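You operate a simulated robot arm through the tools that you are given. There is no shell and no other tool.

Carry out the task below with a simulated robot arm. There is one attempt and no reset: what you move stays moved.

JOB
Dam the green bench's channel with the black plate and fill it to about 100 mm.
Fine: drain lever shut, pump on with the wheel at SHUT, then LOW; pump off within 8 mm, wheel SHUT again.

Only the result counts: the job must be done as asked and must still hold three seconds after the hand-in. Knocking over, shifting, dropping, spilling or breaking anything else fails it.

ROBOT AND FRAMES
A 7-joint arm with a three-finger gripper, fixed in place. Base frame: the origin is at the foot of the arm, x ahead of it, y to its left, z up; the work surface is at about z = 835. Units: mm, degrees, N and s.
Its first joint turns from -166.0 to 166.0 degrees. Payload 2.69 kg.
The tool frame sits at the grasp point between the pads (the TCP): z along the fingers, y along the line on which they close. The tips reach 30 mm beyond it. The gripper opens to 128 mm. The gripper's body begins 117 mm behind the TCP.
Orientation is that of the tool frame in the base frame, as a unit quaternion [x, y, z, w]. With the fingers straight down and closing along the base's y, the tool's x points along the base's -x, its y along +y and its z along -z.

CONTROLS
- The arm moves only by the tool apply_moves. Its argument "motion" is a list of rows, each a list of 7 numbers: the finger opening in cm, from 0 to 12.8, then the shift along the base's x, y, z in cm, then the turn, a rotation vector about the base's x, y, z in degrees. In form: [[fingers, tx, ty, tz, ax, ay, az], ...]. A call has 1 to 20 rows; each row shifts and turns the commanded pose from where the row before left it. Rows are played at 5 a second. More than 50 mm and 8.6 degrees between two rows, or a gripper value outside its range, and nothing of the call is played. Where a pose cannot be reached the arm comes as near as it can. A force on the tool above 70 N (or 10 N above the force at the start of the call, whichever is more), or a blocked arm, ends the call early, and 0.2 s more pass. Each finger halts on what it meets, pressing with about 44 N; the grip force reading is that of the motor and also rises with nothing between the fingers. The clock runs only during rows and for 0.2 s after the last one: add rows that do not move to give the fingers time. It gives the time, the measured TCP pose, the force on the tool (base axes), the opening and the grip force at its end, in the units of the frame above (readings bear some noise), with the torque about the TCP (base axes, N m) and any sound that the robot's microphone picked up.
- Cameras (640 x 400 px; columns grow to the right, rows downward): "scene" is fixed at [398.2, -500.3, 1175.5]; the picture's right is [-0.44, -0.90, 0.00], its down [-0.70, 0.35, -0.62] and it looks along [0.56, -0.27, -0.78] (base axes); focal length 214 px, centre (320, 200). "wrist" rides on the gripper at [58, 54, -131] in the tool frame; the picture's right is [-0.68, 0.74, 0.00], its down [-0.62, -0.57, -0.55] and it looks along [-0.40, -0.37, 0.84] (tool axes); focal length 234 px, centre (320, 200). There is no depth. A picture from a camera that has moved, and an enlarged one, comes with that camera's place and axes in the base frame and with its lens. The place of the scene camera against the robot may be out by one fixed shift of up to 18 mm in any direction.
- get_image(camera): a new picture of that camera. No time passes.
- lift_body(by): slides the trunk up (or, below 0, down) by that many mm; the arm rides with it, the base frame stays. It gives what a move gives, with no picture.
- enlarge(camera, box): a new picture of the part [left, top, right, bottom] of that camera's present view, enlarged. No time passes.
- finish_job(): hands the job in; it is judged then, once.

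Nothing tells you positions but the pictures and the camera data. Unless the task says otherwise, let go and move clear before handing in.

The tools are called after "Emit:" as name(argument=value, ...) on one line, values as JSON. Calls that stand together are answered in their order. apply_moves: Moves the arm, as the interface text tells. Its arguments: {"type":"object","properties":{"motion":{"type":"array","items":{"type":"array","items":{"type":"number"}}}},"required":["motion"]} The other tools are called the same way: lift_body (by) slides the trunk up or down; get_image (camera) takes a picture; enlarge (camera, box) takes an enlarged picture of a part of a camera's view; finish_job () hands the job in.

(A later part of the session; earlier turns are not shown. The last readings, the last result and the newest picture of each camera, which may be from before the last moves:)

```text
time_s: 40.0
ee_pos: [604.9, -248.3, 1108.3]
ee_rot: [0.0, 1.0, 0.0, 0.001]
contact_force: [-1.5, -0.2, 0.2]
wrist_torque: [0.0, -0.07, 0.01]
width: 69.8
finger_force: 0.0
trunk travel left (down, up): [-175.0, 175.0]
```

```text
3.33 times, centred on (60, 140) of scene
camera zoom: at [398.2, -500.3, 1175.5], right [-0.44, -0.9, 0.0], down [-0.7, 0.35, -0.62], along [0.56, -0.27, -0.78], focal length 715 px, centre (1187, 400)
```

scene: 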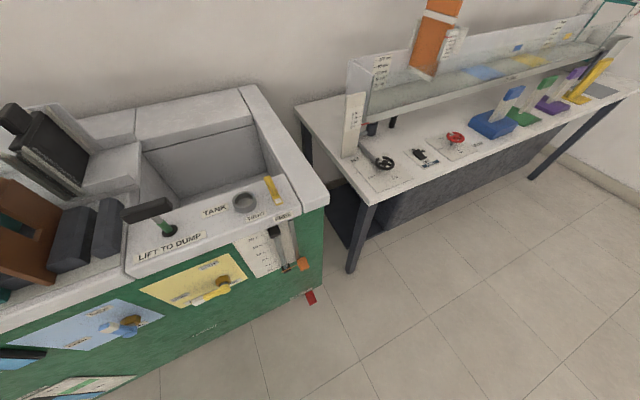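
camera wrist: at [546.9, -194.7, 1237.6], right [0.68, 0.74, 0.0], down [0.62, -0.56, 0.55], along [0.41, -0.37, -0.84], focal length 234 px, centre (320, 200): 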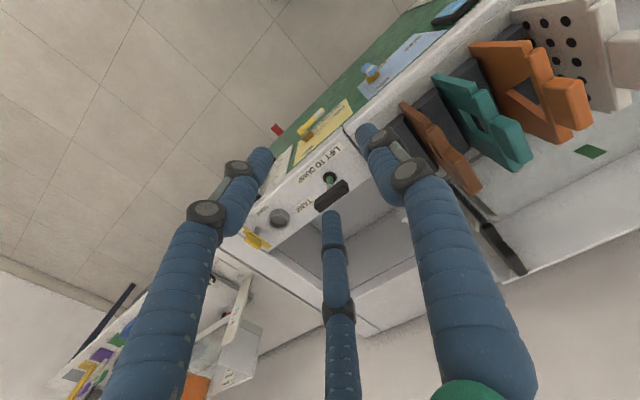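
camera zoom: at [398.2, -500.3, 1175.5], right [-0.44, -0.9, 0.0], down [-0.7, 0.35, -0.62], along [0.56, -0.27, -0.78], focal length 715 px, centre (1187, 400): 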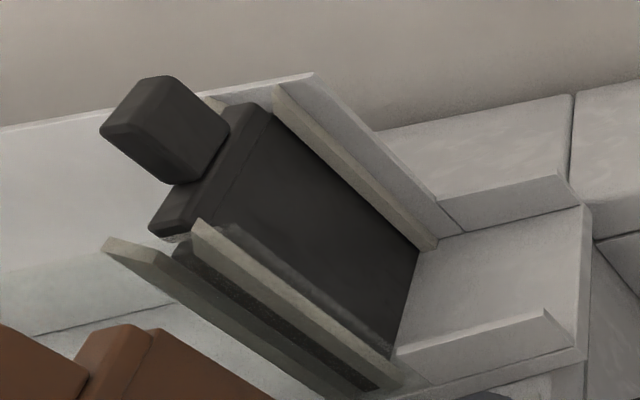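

I place the drain lever's hub near (652, -360, 606) and its tip near (655, -294, 606), pointing +y (OPEN); SHUT is straight up. I'll back off, tilt the tool forward, and lower the trunk for the approach.

Emit:
apply_moves(motion=[[2, -3, -0.5, 0, 0, 0, 0], [0.5, -3, -0.5, 0, 0, -8, 0], [0, -2, -0.5, 0, 0, -8, 0], [0, 0, -0.5, 0, 0, -8, 0], [0, 0, -0.5, 0, 0, -8, 0], [0, 0, -0.5, 0, 0, -8, 0], [0, 0, 0, 0, 0, -8, 0], [0, 0, 0, 0, 0, -8, 0], [0, 0, 0, 0, 0, 0, 0]])

Emit:
get_image(camera="wrist")

```text
time_s: 42.0
ee_pos: [526.8, -276.6, 1109.5]
ee_rot: [0.0, 0.882, -0.001, 0.471]
contact_force: [-0.5, 0.1, -0.2]
wrist_torque: [-0.06, 0.03, 0.0]
width: 2.2
finger_force: 31.4
trunk travel left (down, up): [-175.0, 175.0]
```

```text
taken
camera wrist: at [385.5, -222.9, 1132.6], right [0.38, 0.74, 0.56], down [-0.11, -0.56, 0.82], along [0.92, -0.37, -0.13], focal length 234 px, centre (320, 200)
```

wrist: 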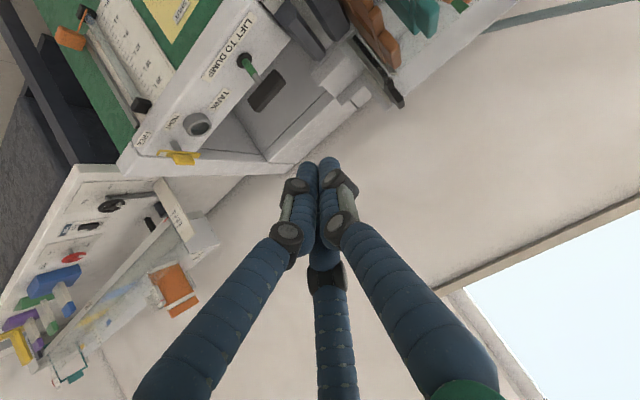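

Tilted cleanly to about -56°. Lowering the trunk now.

Emit:
lift_body(by=-170)

Emit:
get_image(camera="wrist")

Emit:
get_image(camera="scene")

```text
time_s: 43.9
ee_pos: [525.3, -275.7, 939.4]
ee_rot: [0.0, 0.883, -0.001, 0.47]
contact_force: [0.2, -0.1, -0.8]
wrist_torque: [-0.01, 0.01, 0.0]
width: 2.1
finger_force: 31.3
trunk travel left (down, up): [-5.0, 345.0]
```

```text
taken
camera wrist: at [385.6, -223.0, 962.8], right [0.38, 0.74, 0.56], down [-0.11, -0.56, 0.82], along [0.92, -0.37, -0.13], focal length 234 px, centre (320, 200)
```

wrist: 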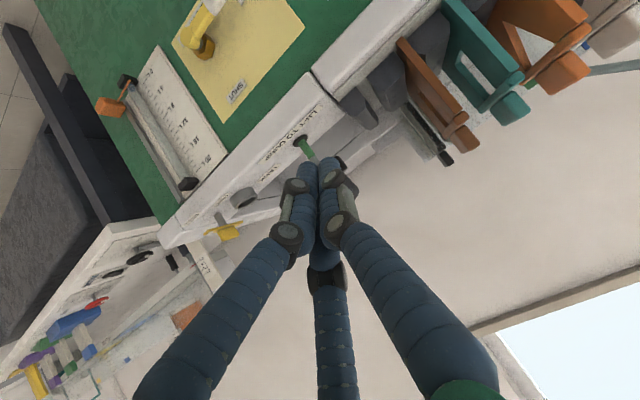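

```text
taken
```

scene: 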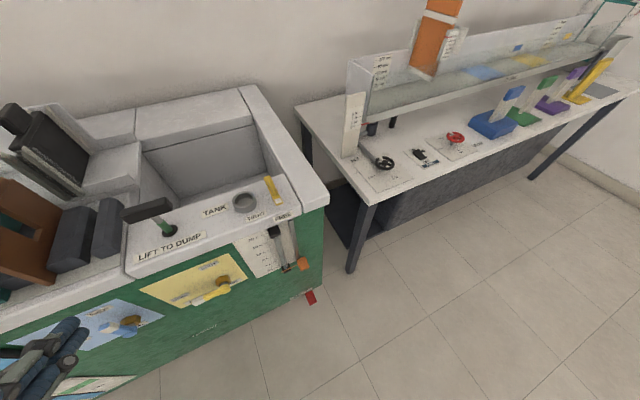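

I'll move lower and back to view the drain lever head-on.

Emit:
apply_moves(motion=[[0, -0.9, 1.5, -3.6, 0, 0, 0], [0, -0.9, 1.5, -3.6, 0, 0, 0], [0, -0.9, 1.5, -3.6, 0, 0, 0], [0, -0.9, 1.5, -3.6, 0, 0, 0], [0, -0.9, 1.5, -3.6, 0, 0, 0], [0, 0, 0, 0, 0, 0, 0]])

Emit:
get_image(camera="wrist")

Emit:
enlarge(camera="wrist", box=[180, 60, 340, 180])

```text
time_s: 45.3
ee_pos: [480.9, -202.4, 758.5]
ee_rot: [0.0, 0.883, -0.001, 0.469]
contact_force: [-0.2, 0.3, 0.6]
wrist_torque: [-0.04, -0.02, -0.01]
width: 1.9
finger_force: 31.2
trunk travel left (down, up): [-5.0, 345.0]
```

```text
taken
camera wrist: at [339.8, -148.6, 782.1], right [0.38, 0.74, 0.56], down [-0.11, -0.56, 0.82], along [0.92, -0.37, -0.13], focal length 234 px, centre (320, 200)
```

wrist: 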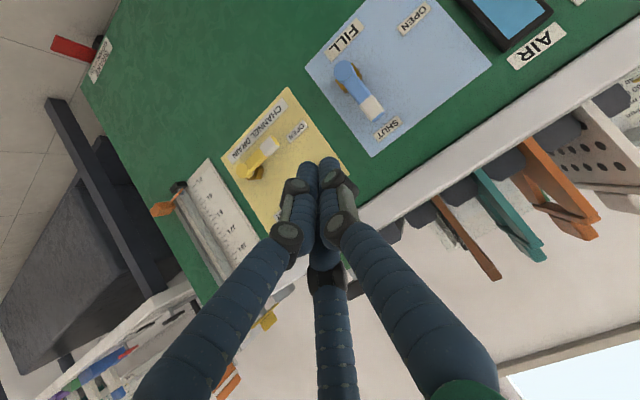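

```text
3.33 times, centred on (260, 120) of wrist
camera zoom: at [339.8, -148.6, 782.1], right [0.38, 0.74, 0.56], down [-0.11, -0.56, 0.82], along [0.92, -0.37, -0.13], focal length 781 px, centre (520, 467)
```

zoom: 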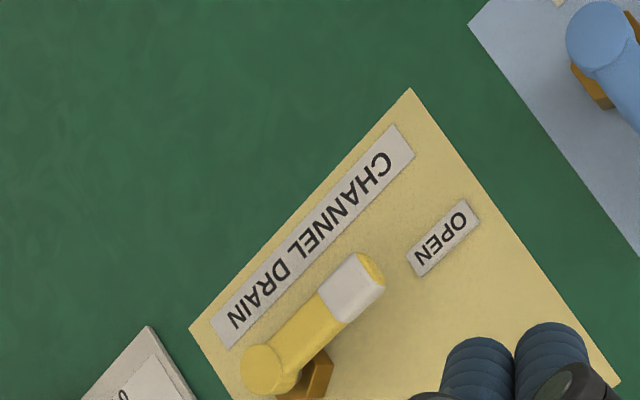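

Refined: the drain hub is at about (647, -352, 626) and the lever tip at (650, -289, 626), with the face at x≈685. I'll bring the closed fingers below the lever, still standing off in x.

Emit:
apply_moves(motion=[[0, 1, -2.5, -4, 0, 0, 0], [0, 1, -2.5, -4, 0, 0, 0], [0, 1, -2.5, -4, 0, 0, 0], [0, 1, -2.5, -4, 0, 0, 0], [0, 0, 0, -1, 0, 0, 0], [0, 0, 0, 0, 0, 0, 0]])

Emit:
get_image(camera="wrist")

Emit:
get_image(camera="scene")

```text
time_s: 46.7
ee_pos: [519.0, -299.2, 589.6]
ee_rot: [0.001, 0.883, 0.001, 0.469]
contact_force: [0.4, -0.2, 0.0]
wrist_torque: [0.03, -0.04, 0.01]
width: 2.1
finger_force: 31.5
trunk travel left (down, up): [-5.0, 345.0]
```

```text
taken
camera wrist: at [378.4, -245.8, 613.3], right [0.38, 0.73, 0.56], down [-0.11, -0.57, 0.82], along [0.92, -0.37, -0.14], focal length 234 px, centre (320, 200)
```

wrist: 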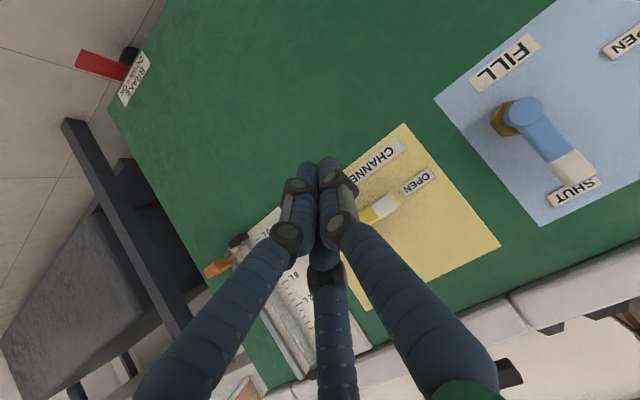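

```text
taken
```

scene: 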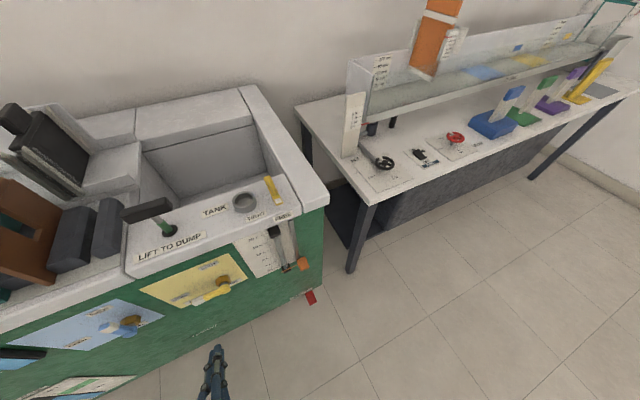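

The lever tip confirms at z≈624. I'll move forward so the fingers sit about 40 mm beneath it.

Emit:
apply_moves(motion=[[0, 4, -0.2, 0, 0, 0, 0], [0, 4, -0.2, 0, 0, 0, 0], [0, 4, -0.1, 0, 0, 0, 0], [0, 0, 0, 0, 0, 0, 0]])

Emit:
get_image(camera="wrist")

Emit:
enlarge(camera="scene", box=[130, 220, 290, 320])

```text
time_s: 47.7
ee_pos: [643.2, -306.4, 588.5]
ee_rot: [0.001, 0.883, -0.001, 0.469]
contact_force: [-0.4, 0.1, 0.0]
wrist_torque: [0.03, 0.0, 0.0]
width: 2.2
finger_force: 31.1
trunk travel left (down, up): [-5.0, 345.0]
```

```text
taken
camera wrist: at [502.7, -252.9, 612.0], right [0.38, 0.74, 0.56], down [-0.11, -0.57, 0.82], along [0.92, -0.37, -0.13], focal length 234 px, centre (320, 200)
```

wrist: 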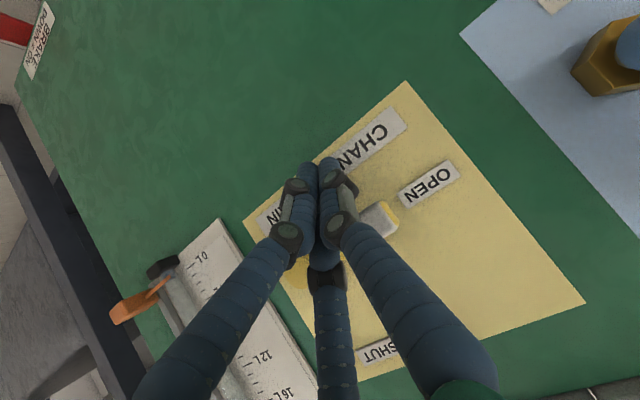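

```text
4.00 times, centred on (210, 270) of scene
camera zoom: at [398.2, -500.3, 1175.5], right [-0.44, -0.9, 0.0], down [-0.7, 0.35, -0.62], along [0.56, -0.27, -0.78], focal length 858 px, centre (760, -80)
```

zoom: 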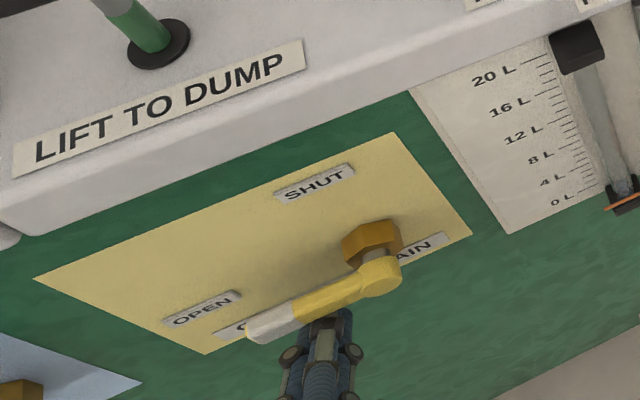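

The fingers are under the lever, about mid-length. I'll push it up along its arc in stages.

Emit:
apply_moves(motion=[[0, 0, 0, 1.2, 0, 0, 0], [0, 0, 0, 1.0, 0, 0, 0], [0, 0, 0.36, 1.26, 0, 0, 0], [0, 0, 0, 1.3, 0, 0, 0], [0, 0, -0.3, 1.27, 0, 0, 0], [0, 0, 0, 0, 0, 0, 0]])

Emit:
enlarge(camera="scene", box=[130, 220, 290, 320])

Emit:
get_image(camera="wrist")

```text
time_s: 49.1
ee_pos: [641.7, -306.2, 650.1]
ee_rot: [0.0, 0.883, 0.0, 0.469]
contact_force: [0.0, -0.2, -0.1]
wrist_torque: [-0.03, 0.0, 0.01]
width: 2.2
finger_force: 31.6
trunk travel left (down, up): [-5.0, 345.0]
```

```text
4.00 times, centred on (210, 270) of scene
camera zoom: at [398.2, -500.3, 1175.5], right [-0.44, -0.9, 0.0], down [-0.7, 0.35, -0.62], along [0.56, -0.27, -0.78], focal length 858 px, centre (760, -80)
```

zoom: 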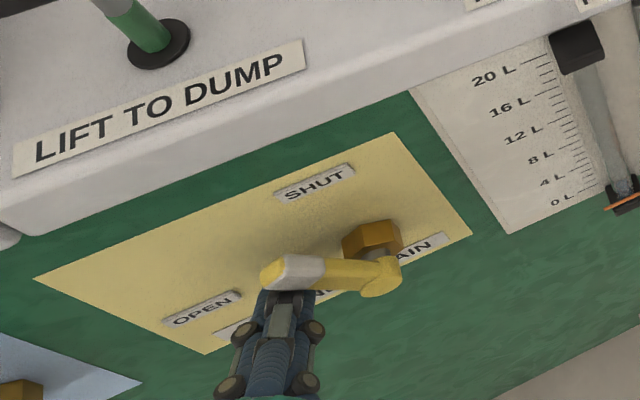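

```text
taken
camera wrist: at [502.2, -252.4, 672.6], right [0.38, 0.74, 0.56], down [-0.11, -0.56, 0.82], along [0.92, -0.37, -0.13], focal length 234 px, centre (320, 200)
```

wrist: 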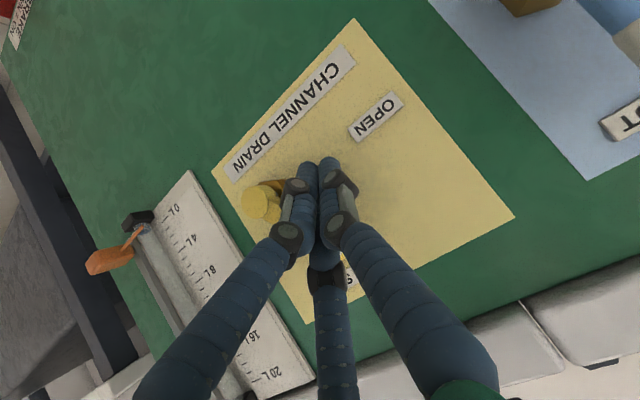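

The lever has rotated partway up with little force. Continuing the arc to vertical.

Emit:
apply_moves(motion=[[0, 0, -0.6, 1.14, 0, 0, 0], [0, 0, -0.9, 0.94, 0, 0, 0], [0, 0, -1.1, 0.68, 0, 0, 0], [0, 0, -0.6, 0.2, 0, 0, 0], [0, 0, 0, 0, 0, 0, 0]])

Emit:
enlarge(camera="scene", box=[130, 220, 290, 320])

Emit:
get_image(camera="wrist")

```text
time_s: 50.3
ee_pos: [640.2, -333.7, 676.4]
ee_rot: [-0.002, 0.883, 0.002, 0.469]
contact_force: [20.3, 63.6, -4.2]
wrist_torque: [0.61, -0.42, 0.75]
width: 2.5
finger_force: 31.0
trunk travel left (down, up): [-5.0, 345.0]
```

```text
4.00 times, centred on (210, 270) of scene
camera zoom: at [398.2, -500.3, 1175.5], right [-0.44, -0.9, 0.0], down [-0.7, 0.35, -0.62], along [0.56, -0.27, -0.78], focal length 858 px, centre (760, -80)
```

zoom: 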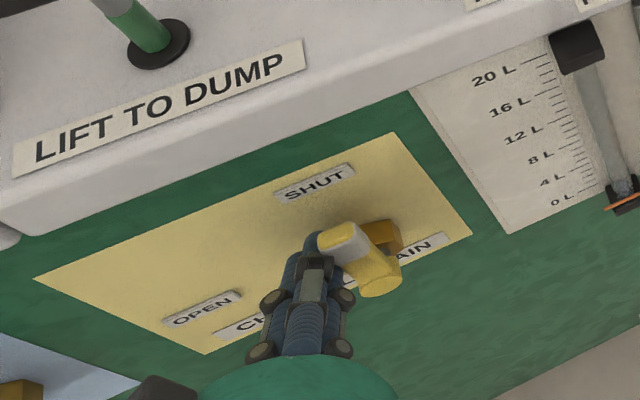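

```text
taken
camera wrist: at [500.4, -280.5, 701.0], right [0.38, 0.74, 0.56], down [-0.11, -0.57, 0.82], along [0.92, -0.37, -0.14], focal length 234 px, centre (320, 200)
```

wrist: 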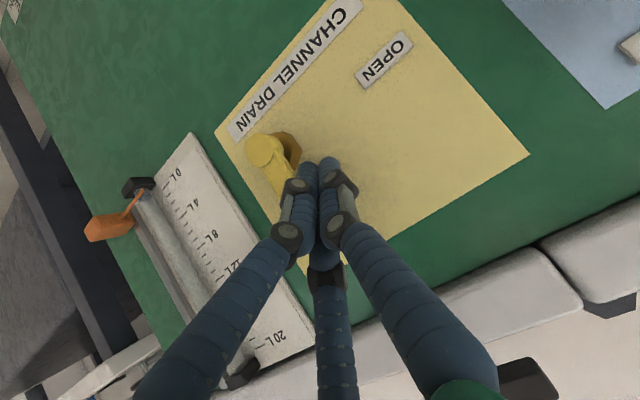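

The lever hit a firm stop (64 N) and points straight up at SHUT. I'll back away from it and verify.

Emit:
apply_moves(motion=[[0, 0, 2, -0.5, 0, 0, 0], [0, 0, 2, 0, 0, 0, 0], [0, -4, 1, 0, 0, 0, 0], [0, -4, 1, 0, 0, 0, 0], [0, -4, 1, 0, 0, 0, 0], [0, 0, 0, 0, 0, 0, 0]])

Emit:
get_image(camera="wrist")

Emit:
enlarge(camera="scene", box=[60, 220, 290, 360])

```text
time_s: 51.7
ee_pos: [521.0, -267.9, 672.7]
ee_rot: [-0.001, 0.883, 0.0, 0.469]
contact_force: [0.8, 0.0, 0.1]
wrist_torque: [0.01, 0.01, 0.02]
width: 1.9
finger_force: 31.9
trunk travel left (down, up): [-5.0, 345.0]
```

```text
taken
camera wrist: at [379.8, -214.0, 696.4], right [0.38, 0.74, 0.56], down [-0.11, -0.56, 0.82], along [0.92, -0.37, -0.13], focal length 234 px, centre (320, 200)
```

wrist: 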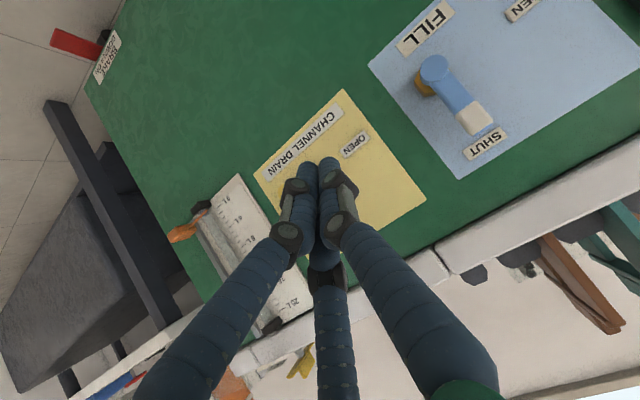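

```text
2.78 times, centred on (175, 290) of scene
camera zoom: at [398.2, -500.3, 1175.5], right [-0.44, -0.9, 0.0], down [-0.7, 0.35, -0.62], along [0.56, -0.27, -0.78], focal length 597 px, centre (724, -50)
```

zoom: 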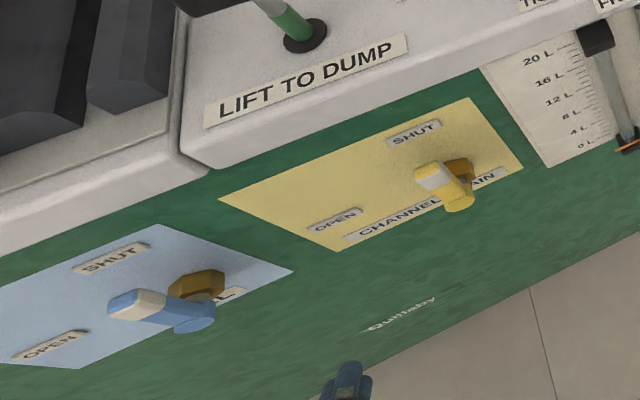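

The drain is SHUT. Next I'll travel left along the front to view the pump switch and the wheel.

Emit:
apply_moves(motion=[[0, 0, 4.5, 0.8, 0, 0, 0], [0, 0, 4.5, 0.8, 0, 0, 0], [0, 0, 4.5, 0.8, 0, 0, 0], [0, 0, 4.5, 0.8, 0, 0, 0], [0, 0, 4.5, 0.8, 0, 0, 0], [0, 0, 4.5, 0.8, 0, 0, 0], [0, 0, 4.5, 0.8, 0, 0, 0], [0, 0, 4.5, 0.8, 0, 0, 0], [0, 0, 4.5, 0.8, 0, 0, 0], [0, 0, 4.5, 0.8, 0, 0, 0], [0, -0.5, 4.5, 0.5, 0, 0, 0], [0, -0.5, 4.5, 0, 0, 0, 0], [0, 0, 0, 0, 0, 0, 0]])

Emit:
get_image(camera="wrist")

```text
time_s: 54.5
ee_pos: [492.0, -36.6, 791.1]
ee_rot: [-0.006, 0.883, 0.003, 0.469]
contact_force: [0.4, 0.3, -0.6]
wrist_torque: [-0.01, 0.01, 0.01]
width: 2.3
finger_force: 31.2
out of reach, approached as far as the arm can: row 3, 4, 5, 6, 7, 8, 9, 10, 11, 12
trunk travel left (down, up): [-5.0, 345.0]
```

```text
taken
camera wrist: at [350.8, 15.4, 813.9], right [0.37, 0.74, 0.56], down [-0.1, -0.57, 0.82], along [0.92, -0.36, -0.13], focal length 234 px, centre (320, 200)
```

wrist: 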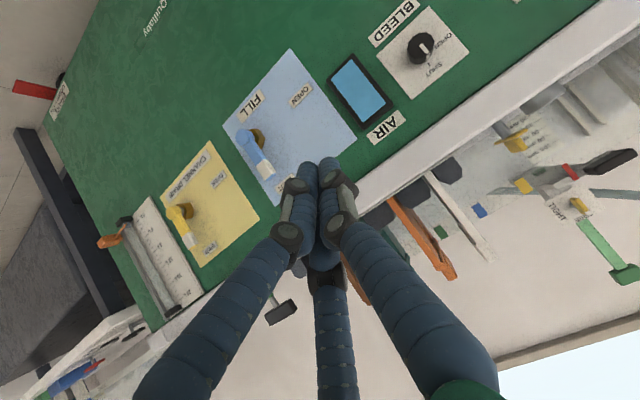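

The arm folds too far when crossing in front of the base at this tilt. I'll reduce the tilt to pass the centre, then tilt again on the left side.

Emit:
apply_moves(motion=[[0, 0, 0, 0, 0, 8, 0], [0, 0, 0, 0, 0, 8, 0], [0, 0, 0, 0, 0, 8, 0], [0, 0, 4, 0, 0, 0, 0], [0, 0, 4.5, 0, 0, 0, 0], [0, 0, 4.5, 0, 0, 0, 0], [0, 0, 4.5, 0, 0, 0, 0], [0, 0, 4.5, 0, 0, 0, 0], [0, 0, 4.5, 0, 0, 0, 0], [0, 0, 0, 0, 0, 0, 0]])

Emit:
get_image(camera="wrist")

```text
time_s: 56.7
ee_pos: [492.0, 231.0, 789.8]
ee_rot: [-0.001, 0.961, 0.0, 0.276]
contact_force: [0.4, 0.8, 0.3]
wrist_torque: [-0.06, 0.03, -0.02]
width: 2.2
finger_force: 30.9
trunk travel left (down, up): [-5.0, 345.0]
```

```text
taken
camera wrist: at [374.7, 284.8, 868.7], right [0.57, 0.74, 0.36], down [0.23, -0.56, 0.79], along [0.79, -0.37, -0.49], focal length 234 px, centre (320, 200)
```

wrist: 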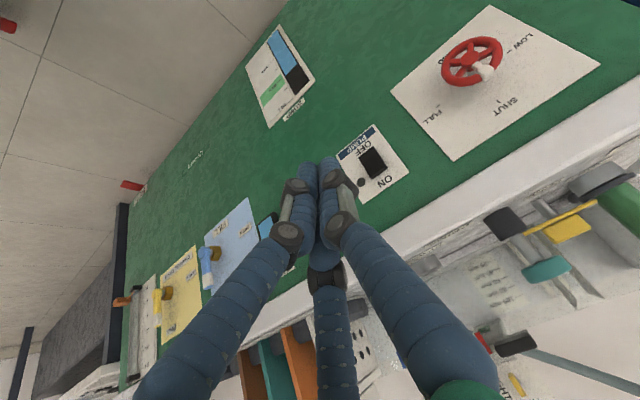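

I've crossed to the left side, and the pump switch, wheel and sump gauge are in view. I'll zoom in on each.

Emit:
enlarge(camera="wrist", box=[380, 0, 610, 160])

Emit:
enlarge(camera="wrist", box=[330, 110, 420, 210])

Emit:
enlarge(camera="wrist", box=[230, 20, 330, 140])

Emit:
enlarge(camera="wrist", box=[440, 150, 640, 300])

```text
2.50 times, centred on (495, 80) of wrist
camera zoom: at [374.7, 284.8, 868.7], right [0.57, 0.74, 0.36], down [0.23, -0.56, 0.79], along [0.79, -0.37, -0.49], focal length 585 px, centre (-118, 500)
```

zoom: 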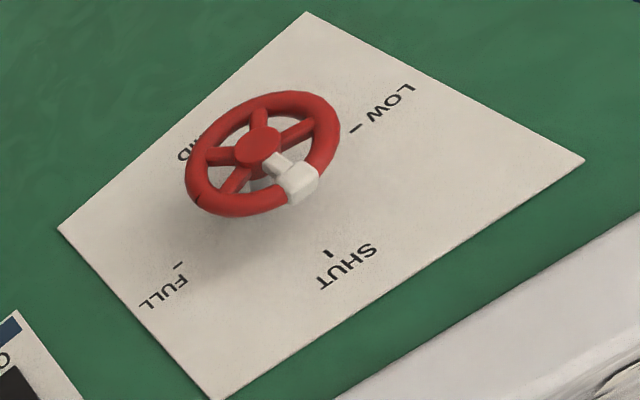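

```text
4.00 times, centred on (375, 160) of wrist
camera zoom: at [374.7, 284.8, 868.7], right [0.57, 0.74, 0.36], down [0.23, -0.56, 0.79], along [0.79, -0.37, -0.49], focal length 937 px, centre (100, 360)
```

zoom: 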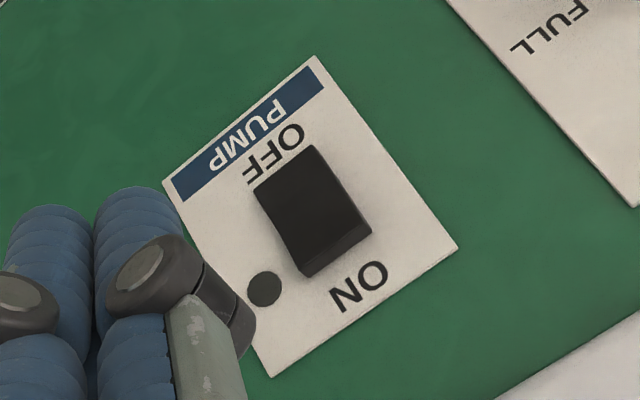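

```text
3.33 times, centred on (280, 80) of wrist
camera zoom: at [374.7, 284.8, 868.7], right [0.57, 0.74, 0.36], down [0.23, -0.56, 0.79], along [0.79, -0.37, -0.49], focal length 781 px, centre (453, 600)
```

zoom: 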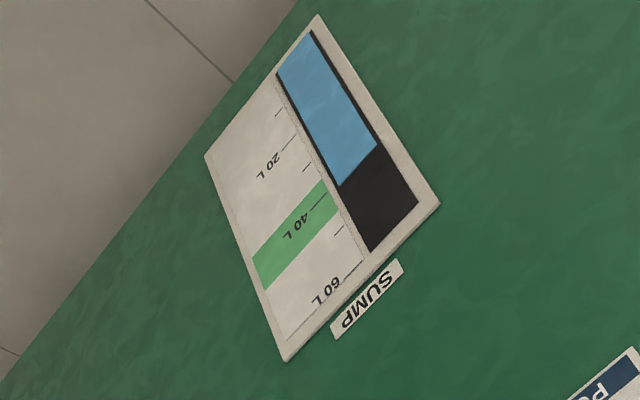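

```text
2.67 times, centred on (540, 225) of wrist
camera zoom: at [374.7, 284.8, 868.7], right [0.57, 0.74, 0.36], down [0.23, -0.56, 0.79], along [0.79, -0.37, -0.49], focal length 624 px, centre (-267, 133)
```

zoom: 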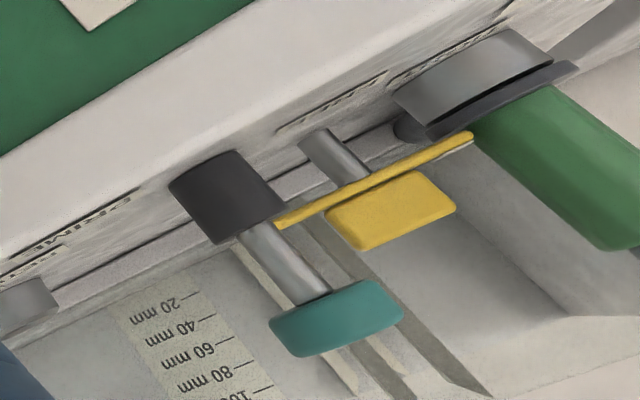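

The wheel's white marker points to SHUT, the pump is OFF, and the sump is about 40 L (green band). Before starting, I'll raise the trunk here to confirm I can read the channel scale and inspect the channel.

Emit:
lift_body(by=340)

Emit:
get_image(camera="wrist")

```text
time_s: 60.0
ee_pos: [492.1, 231.8, 1130.8]
ee_rot: [-0.001, 0.961, 0.0, 0.276]
contact_force: [0.2, 0.8, 0.4]
wrist_torque: [-0.01, -0.02, -0.01]
width: 2.0
finger_force: 31.2
trunk travel left (down, up): [-345.0, 5.0]
```

```text
taken
camera wrist: at [374.4, 284.1, 1209.0], right [0.57, 0.74, 0.36], down [0.23, -0.56, 0.79], along [0.79, -0.37, -0.49], focal length 234 px, centre (320, 200)
```

wrist: 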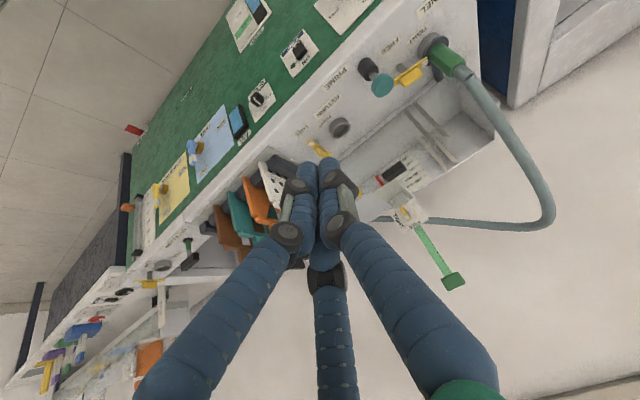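

Emit:
enlarge(camera="wrist", box=[370, 100, 480, 210])

Emit:
enlarge(camera="wrist", box=[350, 40, 500, 130])

Emit:
enlarge(camera="wrist", box=[360, 140, 470, 300])

```text
3.64 times, centred on (425, 155) of wrist
camera zoom: at [374.4, 284.1, 1209.0], right [0.57, 0.74, 0.36], down [0.23, -0.56, 0.79], along [0.79, -0.37, -0.49], focal length 852 px, centre (-62, 364)
```

zoom: 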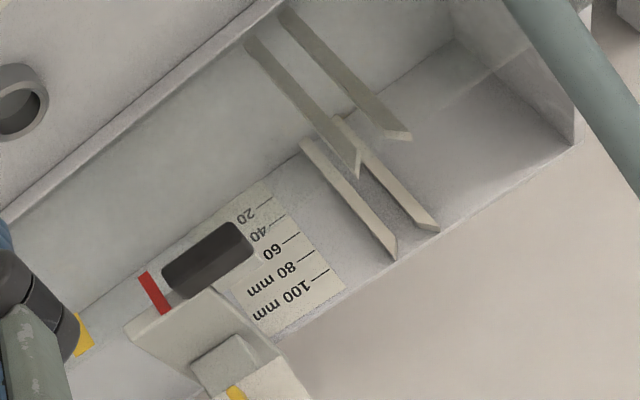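

```text
4.27 times, centred on (425, 85) of wrist
camera zoom: at [374.4, 284.1, 1209.0], right [0.57, 0.74, 0.36], down [0.23, -0.56, 0.79], along [0.79, -0.37, -0.49], focal length 999 px, centre (-128, 691)
```

zoom: 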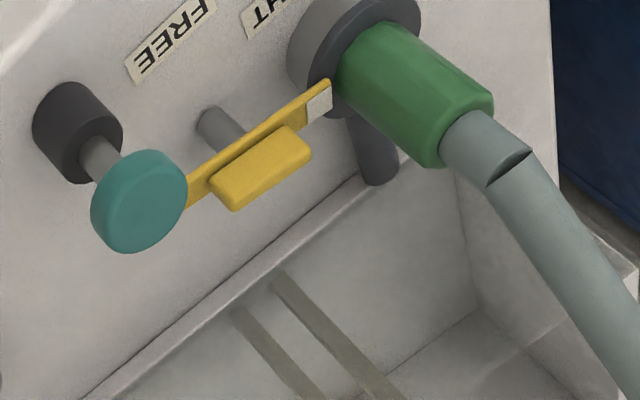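

```text
2.50 times, centred on (415, 220) of wrist
camera zoom: at [374.4, 284.1, 1209.0], right [0.57, 0.74, 0.36], down [0.23, -0.56, 0.79], along [0.79, -0.37, -0.49], focal length 585 px, centre (82, 150)
```

zoom: 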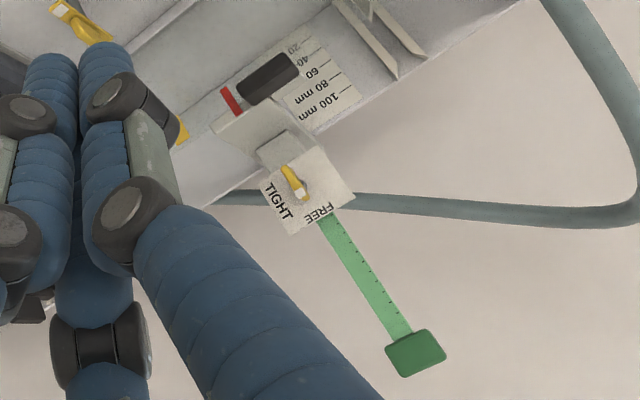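

The scale reads clearly from here (dry now), and the CHANNEL coupling lever is at TIGHT. I'll lower the trunk again and get a closer look at the wheel before starting the pump.

Emit:
lift_body(by=-340)

Emit:
apply_moves(motion=[[0, 0.5, 2, -1, 0, -8, 0], [0, 0.5, 3, -1, 0, -8, 0], [0, 0.5, 3, -1, 0, -8, 0], [0, 0.5, 3, -1, 0, -8, 0], [0, 0, 3, -1, 0, -8, 0], [0, 0, 0, 0, 0, 0, 0]])

Emit:
get_image(camera="wrist")

```text
time_s: 63.4
ee_pos: [492.3, 230.4, 790.8]
ee_rot: [0.0, 0.961, 0.0, 0.276]
contact_force: [0.0, 0.2, -0.2]
wrist_torque: [0.03, 0.0, -0.02]
width: 2.1
finger_force: 31.7
trunk travel left (down, up): [-5.0, 345.0]
```

```text
time_s: 64.8
ee_pos: [514.3, 369.4, 740.1]
ee_rot: [-0.001, 0.808, 0.001, 0.589]
contact_force: [0.2, -0.8, -0.1]
wrist_torque: [0.02, -0.01, 0.02]
width: 2.2
finger_force: 31.3
trunk travel left (down, up): [-5.0, 345.0]
```

```text
taken
camera wrist: at [372.6, 423.8, 721.9], right [0.21, 0.74, 0.64], down [-0.33, -0.57, 0.75], along [0.92, -0.37, 0.13], focal length 234 px, centre (320, 200)
```

wrist: 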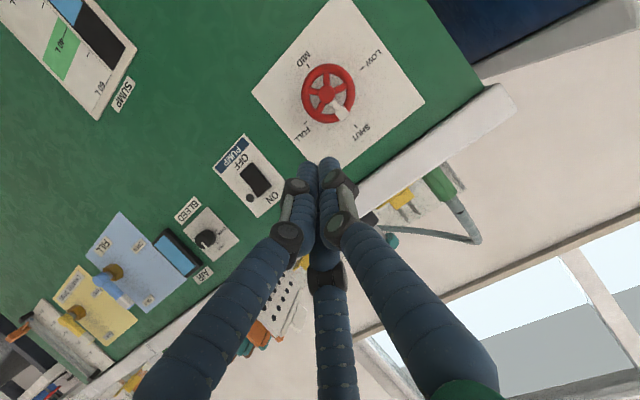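

Emit:
enlarge(camera="wrist", box=[270, 20, 410, 150])

Emit:
enlarge(camera="wrist", box=[200, 120, 300, 230])

```text
3.08 times, centred on (340, 85) of wrist
camera zoom: at [372.6, 423.8, 721.9], right [0.21, 0.74, 0.64], down [-0.33, -0.57, 0.75], along [0.92, -0.37, 0.13], focal length 720 px, centre (258, 554)
```

zoom: 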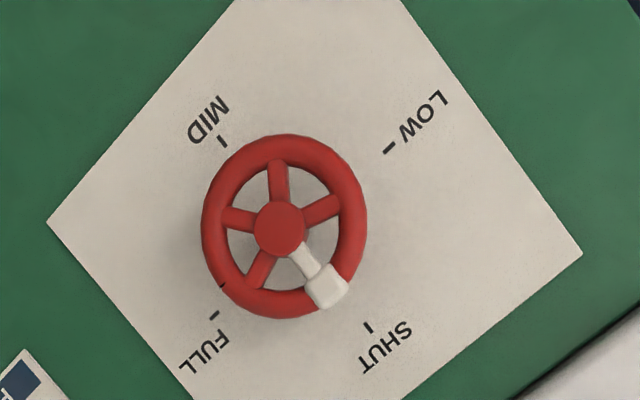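

```text
3.64 times, centred on (250, 175) of wrist
camera zoom: at [372.6, 423.8, 721.9], right [0.21, 0.74, 0.64], down [-0.33, -0.57, 0.75], along [0.92, -0.37, 0.13], focal length 852 px, centre (574, 291)
```

zoom: 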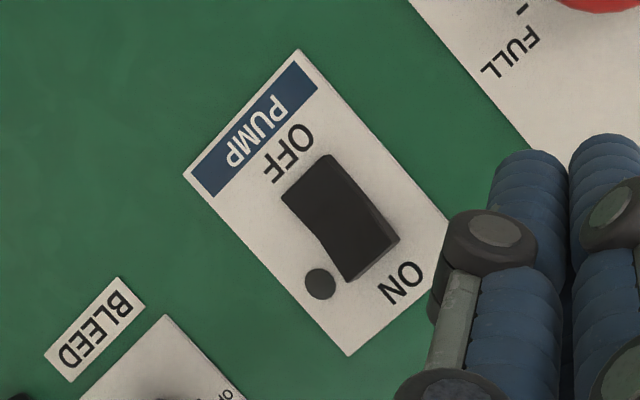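

The wheel hub is at about (638, 400, 673) with a rim radius of about 31 mm; SHUT is up, LOW is toward +y. The rocker's ON end is near (670, 246, 697). I'll line up with the pump's ON end first.

Emit:
apply_moves(motion=[[0, 1.8, -3.1, -0.85, 0, 0, 0], [0, 1.8, -3.1, -0.85, 0, 0, 0], [0, 1.8, -3.1, -0.85, 0, 0, 0], [0, 1.8, -3.0, -0.85, 0, 0, 0], [0, 0, 0, 0, 0, 0, 0]])

Emit:
get_image(camera="wrist")

Emit:
enlarge(camera="wrist", box=[260, 120, 380, 230])

```text
time_s: 66.0
ee_pos: [584.9, 247.6, 706.3]
ee_rot: [0.001, 0.809, -0.001, 0.587]
contact_force: [-0.3, -0.3, 0.7]
wrist_torque: [0.01, 0.0, 0.02]
width: 2.1
finger_force: 31.2
trunk travel left (down, up): [-5.0, 345.0]
```

```text
taken
camera wrist: at [443.6, 301.5, 689.4], right [0.21, 0.74, 0.64], down [-0.33, -0.56, 0.76], along [0.92, -0.37, 0.13], focal length 234 px, centre (320, 200)
```

wrist: 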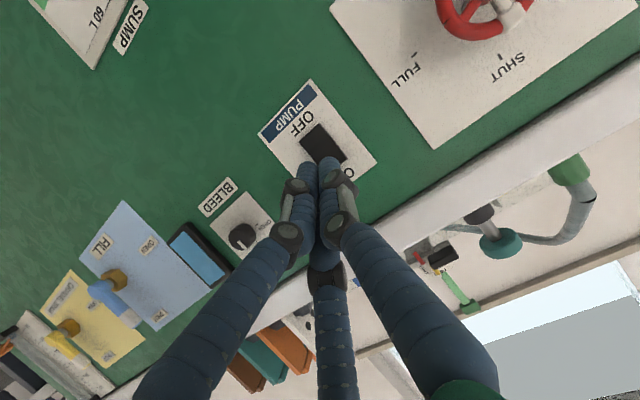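

```text
3.64 times, centred on (320, 175) of wrist
camera zoom: at [443.6, 301.5, 689.4], right [0.21, 0.74, 0.64], down [-0.33, -0.56, 0.76], along [0.92, -0.37, 0.13], focal length 852 px, centre (320, 291)
```

zoom: 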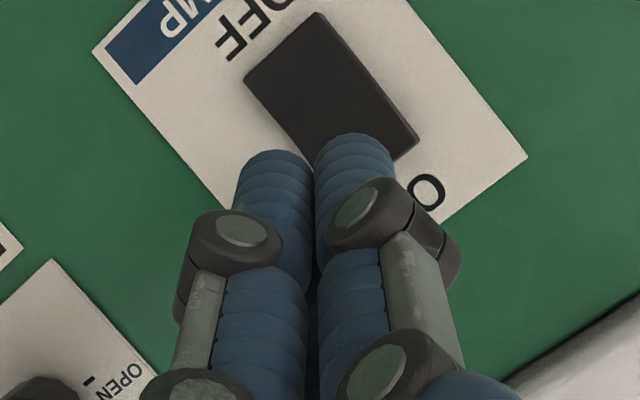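

I'm lined up on the ON half at y≈247, z≈697. Pressing forward now.

Emit:
apply_moves(motion=[[0, 4, 0, 0, 0, 0, 0], [0, 0.8, 0, 0, 0, 0, 0], [0, 0.5, 0, 0, 0, 0, 0], [0, 0.5, 0, 0, 0, 0, 0], [0, 0, 0, 0, 0, 0, 0]])

Emit:
enlarge(camera="wrist", box=[260, 120, 380, 230])

```text
time_s: 67.2
ee_pos: [643.2, 247.3, 705.4]
ee_rot: [0.0, 0.809, -0.001, 0.588]
contact_force: [-3.5, 0.0, 2.7]
wrist_torque: [-0.07, -0.05, -0.04]
width: 2.1
finger_force: 31.5
trunk travel left (down, up): [-5.0, 345.0]
heard: click
```

```text
3.64 times, centred on (320, 175) of wrist
camera zoom: at [502.1, 301.3, 689.0], right [0.21, 0.74, 0.64], down [-0.33, -0.56, 0.76], along [0.92, -0.37, 0.13], focal length 852 px, centre (320, 291)
```

zoom: 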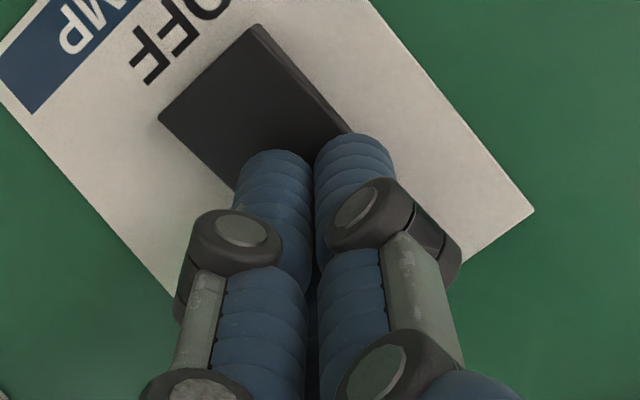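

A click: the pump is on. I'll back off and reorient for the wheel: tool horizontal, pre-rotated +45° about x, and open.

Emit:
apply_moves(motion=[[0, -4, 0, 0, 0, 0, 0], [2, -2, 2, 0, 0, -8, 0], [4, 0, 4, -0.8, 0, -8, 0], [6, 0, 4, -0.8, 7.5, -1.8, 0], [8, 0, 4, -0.8, 7.5, 0, 0], [9, 0, 1.3, -0.8, 7.5, 0, 0], [9, 0, 0, 0, 7.5, 0, 0], [9, 0, 0, 0, 7.5, 0, 0], [9, 0, 0, 0, 7.5, 0, 0], [9, 0, 0, 0, 0, 0, 0]])

Emit:
get_image(camera="wrist")

```text
time_s: 69.4
ee_pos: [581.9, 399.3, 673.5]
ee_rot: [0.269, 0.654, 0.272, 0.652]
contact_force: [-0.7, -0.1, 0.9]
wrist_torque: [0.01, 0.01, 0.01]
width: 90.0
finger_force: 0.0
trunk travel left (down, up): [-5.0, 345.0]
```

```text
taken
camera wrist: at [451.6, 478.6, 669.5], right [0.0, 0.04, 1.0], down [-0.55, -0.84, 0.04], along [0.84, -0.55, 0.02], focal length 234 px, centre (320, 200)
```

wrist: 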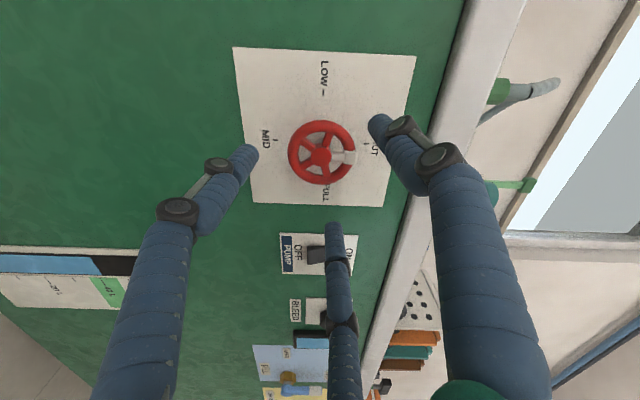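

The tool is aligned with the wheel axis, with the wheel centred in view. I'll check the pump indicator and then move forward around the rim.

Emit:
enlarge(camera="wrist", box=[270, 220, 380, 310])

Emit:
apply_moves(motion=[[9, 3, 0, 0, 0, 0, 0], [9, 2.4, 0, 0, 0, 0, 0], [9, 0, 0, 0, 0, 0, 0]])

Emit:
get_image(camera="wrist")

```text
4.44 times, centred on (325, 265) of wrist
camera zoom: at [451.6, 478.6, 669.5], right [0.0, 0.04, 1.0], down [-0.55, -0.84, 0.04], along [0.84, -0.55, 0.02], focal length 1041 px, centre (298, -89)
```

zoom: 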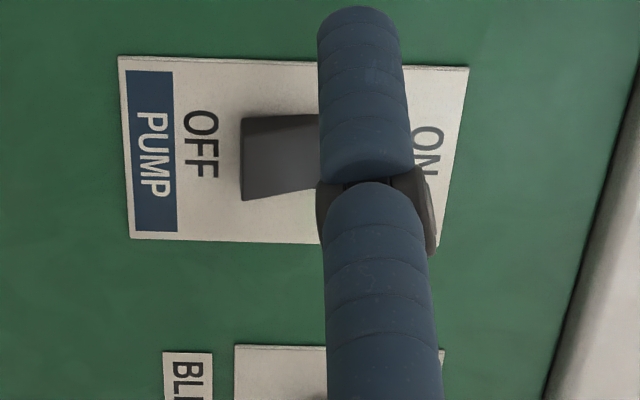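

```text
time_s: 70.2
ee_pos: [635.6, 399.5, 675.6]
ee_rot: [0.27, 0.655, 0.271, 0.652]
contact_force: [0.8, -0.4, 0.1]
wrist_torque: [0.01, 0.01, 0.0]
width: 89.8
finger_force: 0.1
trunk travel left (down, up): [-5.0, 345.0]
```

```text
taken
camera wrist: at [506.4, 478.7, 670.3], right [0.0, 0.04, 1.0], down [-0.55, -0.84, 0.04], along [0.84, -0.55, 0.02], focal length 234 px, centre (320, 200)
```

wrist: 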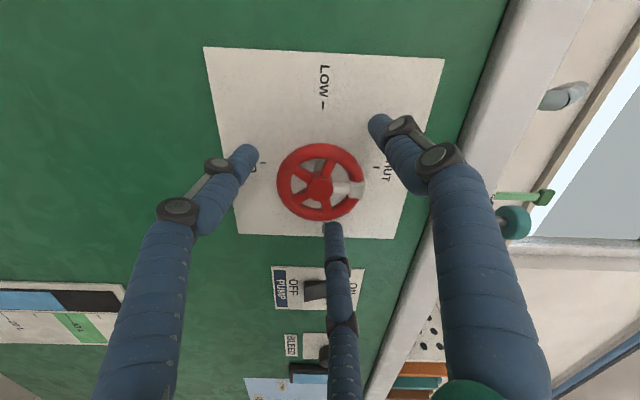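

The rocker is flipped to ON, and the wheel hub is centred within about 2 mm of the TCP. Closing on the rim.

Emit:
apply_moves(motion=[[7.2, 0, 0.1, -0.1, 0, 0, 0], [6.4, 0, 0, 0, 0, 0, 0], [5, 0, 0, 0, 0, 0, 0], [5, 0, 0, 0, 0, 0, 0]])

Emit:
get_image(camera="wrist")

```text
time_s: 71.2
ee_pos: [636.9, 400.4, 674.9]
ee_rot: [0.269, 0.654, 0.271, 0.653]
contact_force: [-2.9, -8.4, 12.3]
wrist_torque: [-0.01, -0.33, -0.53]
width: 58.0
finger_force: 44.9
trunk travel left (down, up): [-5.0, 345.0]
```

```text
taken
camera wrist: at [507.0, 479.3, 670.3], right [0.0, 0.04, 1.0], down [-0.55, -0.84, 0.04], along [0.84, -0.55, 0.02], focal length 234 px, centre (320, 200)
```

wrist: 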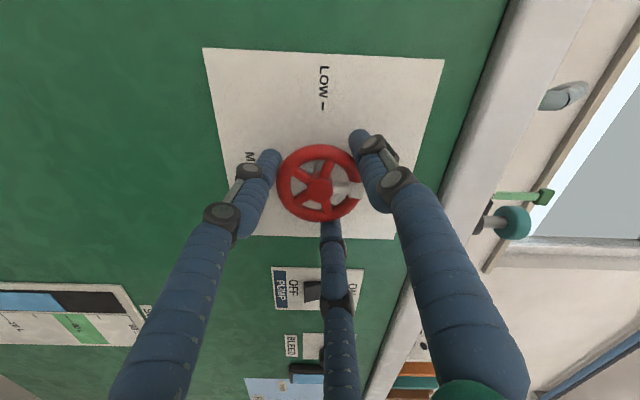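

The rim is gripped at 58 mm. I'll rotate toward LOW (-x rotation) halfway first and check that it follows.

Emit:
apply_moves(motion=[[5, 0, 0, 0, -7.5, 0, 0], [5, 0, 0, 0, -7.5, 0, 0], [5, 0, 0, 0, -7.5, 0, 0], [5, 0, 0, 0, -7.5, 0, 0]])

Emit:
get_image(camera="wrist")

```text
time_s: 72.2
ee_pos: [637.1, 400.7, 675.5]
ee_rot: [0.091, 0.702, 0.093, 0.701]
contact_force: [18.6, -19.4, 22.8]
wrist_torque: [-0.01, -0.46, 0.07]
width: 57.7
finger_force: 45.0
trunk travel left (down, up): [-5.0, 345.0]
```

```text
taken
camera wrist: at [507.1, 467.3, 630.9], right [0.0, 0.54, 0.84], down [-0.55, -0.71, 0.45], along [0.84, -0.46, 0.29], focal length 234 px, centre (320, 200)
```

wrist: 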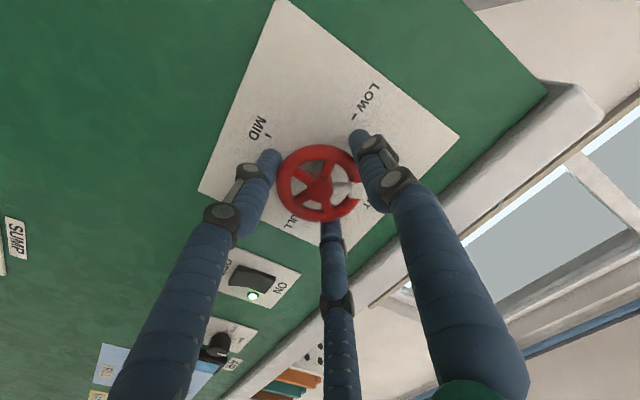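

The wheel follows the hand, and the pump LED is green. Continuing to 90°.

Emit:
apply_moves(motion=[[5, 0, 0, 0, -7.5, 0, 0], [5, 0, 0, 0, -7.5, 0, 0], [5, 0, 0, 0, -7.5, 0, 0], [5, 0, 0, 0, -7.5, 0, 0], [5, 0, 0, 0, -7.5, 0, 0], [5, 0, 0, 0, -7.5, 0, 0], [5, 0, 0, 0, -7.5, 0, 0], [5, 0, 0, 0, -7.5, 0, 0]])

Emit:
get_image(camera="wrist")

Emit:
enlarge(camera="wrist", box=[240, 80, 420, 240])

```text
time_s: 74.0
ee_pos: [638.3, 400.3, 674.5]
ee_rot: [-0.272, 0.653, -0.271, 0.653]
contact_force: [28.7, -20.0, 23.7]
wrist_torque: [-0.02, 0.14, -0.25]
width: 57.8
finger_force: 45.0
trunk travel left (down, up): [-5.0, 345.0]
```

```text
taken
camera wrist: at [506.7, 397.0, 594.3], right [0.0, 1.0, -0.04], down [-0.55, 0.04, 0.84], along [0.84, 0.02, 0.55], focal length 234 px, centre (320, 200)
```

wrist: 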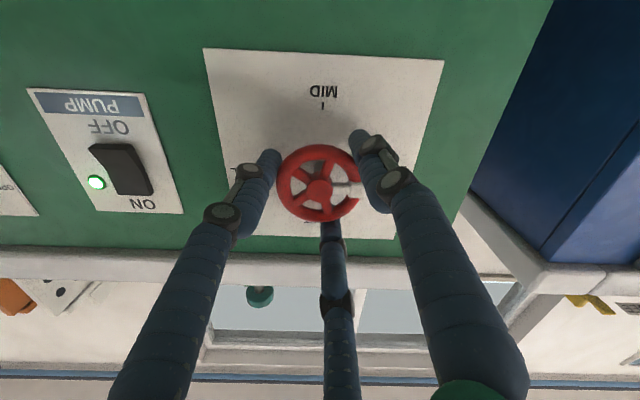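

```text
2.50 times, centred on (330, 160) of wrist
camera zoom: at [506.7, 397.0, 594.3], right [0.0, 1.0, -0.04], down [-0.55, 0.04, 0.84], along [0.84, 0.02, 0.55], focal length 585 px, centre (295, 300)
```

zoom: 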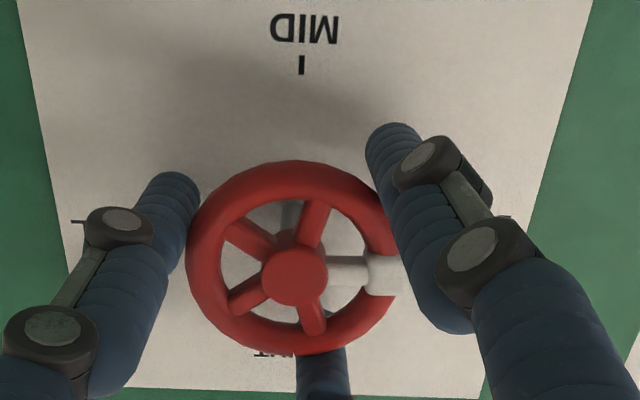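

The pointer is at LOW. I'll release and back off, then check the wheel and whether the scene camera shows the water.

Emit:
apply_moves(motion=[[9, 0, 0, 0, 0, 0, 0], [9, 0, 0, 0, 0, 0, 0], [9, -4, 0, 0, 0, 0, 0], [9, -3, 0, 0, 0, 0, 0]])

Emit:
enlarge(camera="wrist", box=[240, 60, 420, 220])

Emit:
enlarge(camera="scene", box=[0, 80, 80, 180])

```text
time_s: 75.0
ee_pos: [567.3, 399.9, 674.7]
ee_rot: [-0.271, 0.654, -0.27, 0.652]
contact_force: [1.4, 0.6, 0.4]
wrist_torque: [0.02, 0.01, -0.01]
width: 89.9
finger_force: 0.0
trunk travel left (down, up): [-5.0, 345.0]
```

```text
2.50 times, centred on (330, 140) of wrist
camera zoom: at [437.1, 396.6, 594.4], right [0.0, 1.0, -0.04], down [-0.55, 0.04, 0.84], along [0.84, 0.02, 0.55], focal length 585 px, centre (295, 350)
```

zoom: 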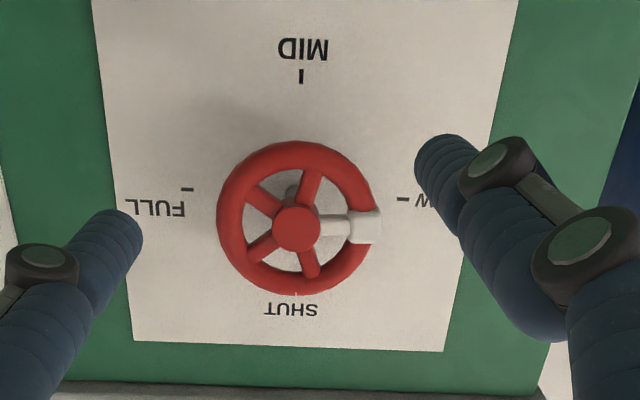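

```text
4.00 times, centred on (40, 130) of scene
camera zoom: at [398.2, -500.3, 1175.5], right [-0.44, -0.9, 0.0], down [-0.7, 0.35, -0.62], along [0.56, -0.27, -0.78], focal length 858 px, centre (1440, 480)
```

zoom: 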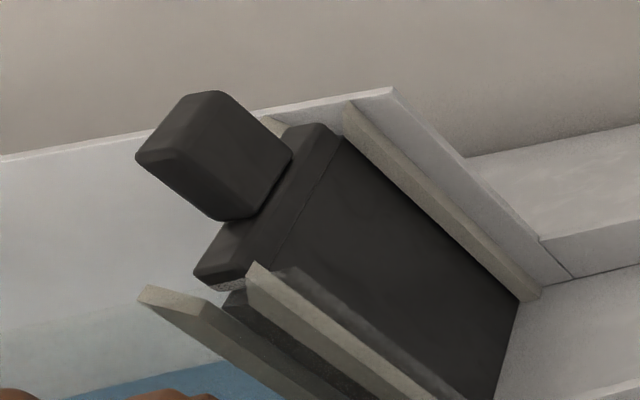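

The wheel is exactly at LOW, and the scene camera shows blue water in the channel behind the dam, so I can monitor the level for free. I'll reposition to the pump's OFF half, ready to press.

Emit:
apply_moves(motion=[[8, 0, -2, 0, 7.5, 0, 0], [5, 0, -2.5, 0, 7.5, 0, 0], [2, 0, -2.7, -0.2, 7.5, 0, 0], [0, 0, -2.7, -0.2, 7.5, 0, 0], [0, 0.5, -2.7, -0.2, 7.5, 0, 0], [0, 1, -2.7, -0.2, 7.5, 0, 0], [0, 0.5, 0, 0, 0, 0, 0]])

Emit:
get_image(camera="wrist")

Emit:
enlarge(camera="scene", box=[0, 80, 80, 180])

```text
time_s: 76.6
ee_pos: [588.6, 248.9, 665.1]
ee_rot: [0.0, 0.709, 0.001, 0.705]
contact_force: [-1.1, -0.6, -0.4]
wrist_torque: [0.0, -0.01, -0.03]
width: 2.1
finger_force: 31.5
trunk travel left (down, up): [-5.0, 345.0]
```

```text
taken
camera wrist: at [457.2, 302.5, 605.8], right [0.0, 0.74, 0.68], down [-0.55, -0.57, 0.62], along [0.84, -0.37, 0.4], focal length 234 px, centre (320, 200)
```

wrist: 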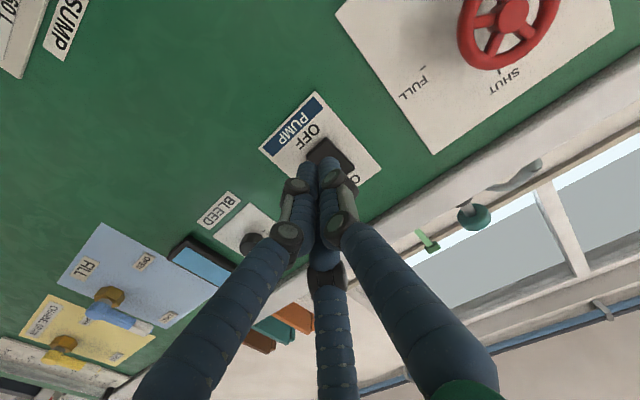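

```text
4.00 times, centred on (40, 130) of scene
camera zoom: at [398.2, -500.3, 1175.5], right [-0.44, -0.9, 0.0], down [-0.7, 0.35, -0.62], along [0.56, -0.27, -0.78], focal length 858 px, centre (1440, 480)
```

zoom: 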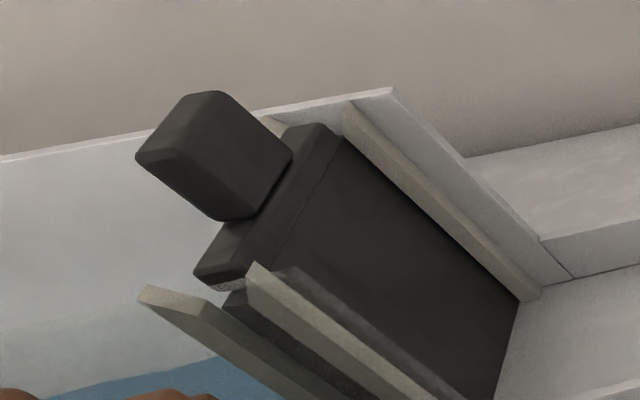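

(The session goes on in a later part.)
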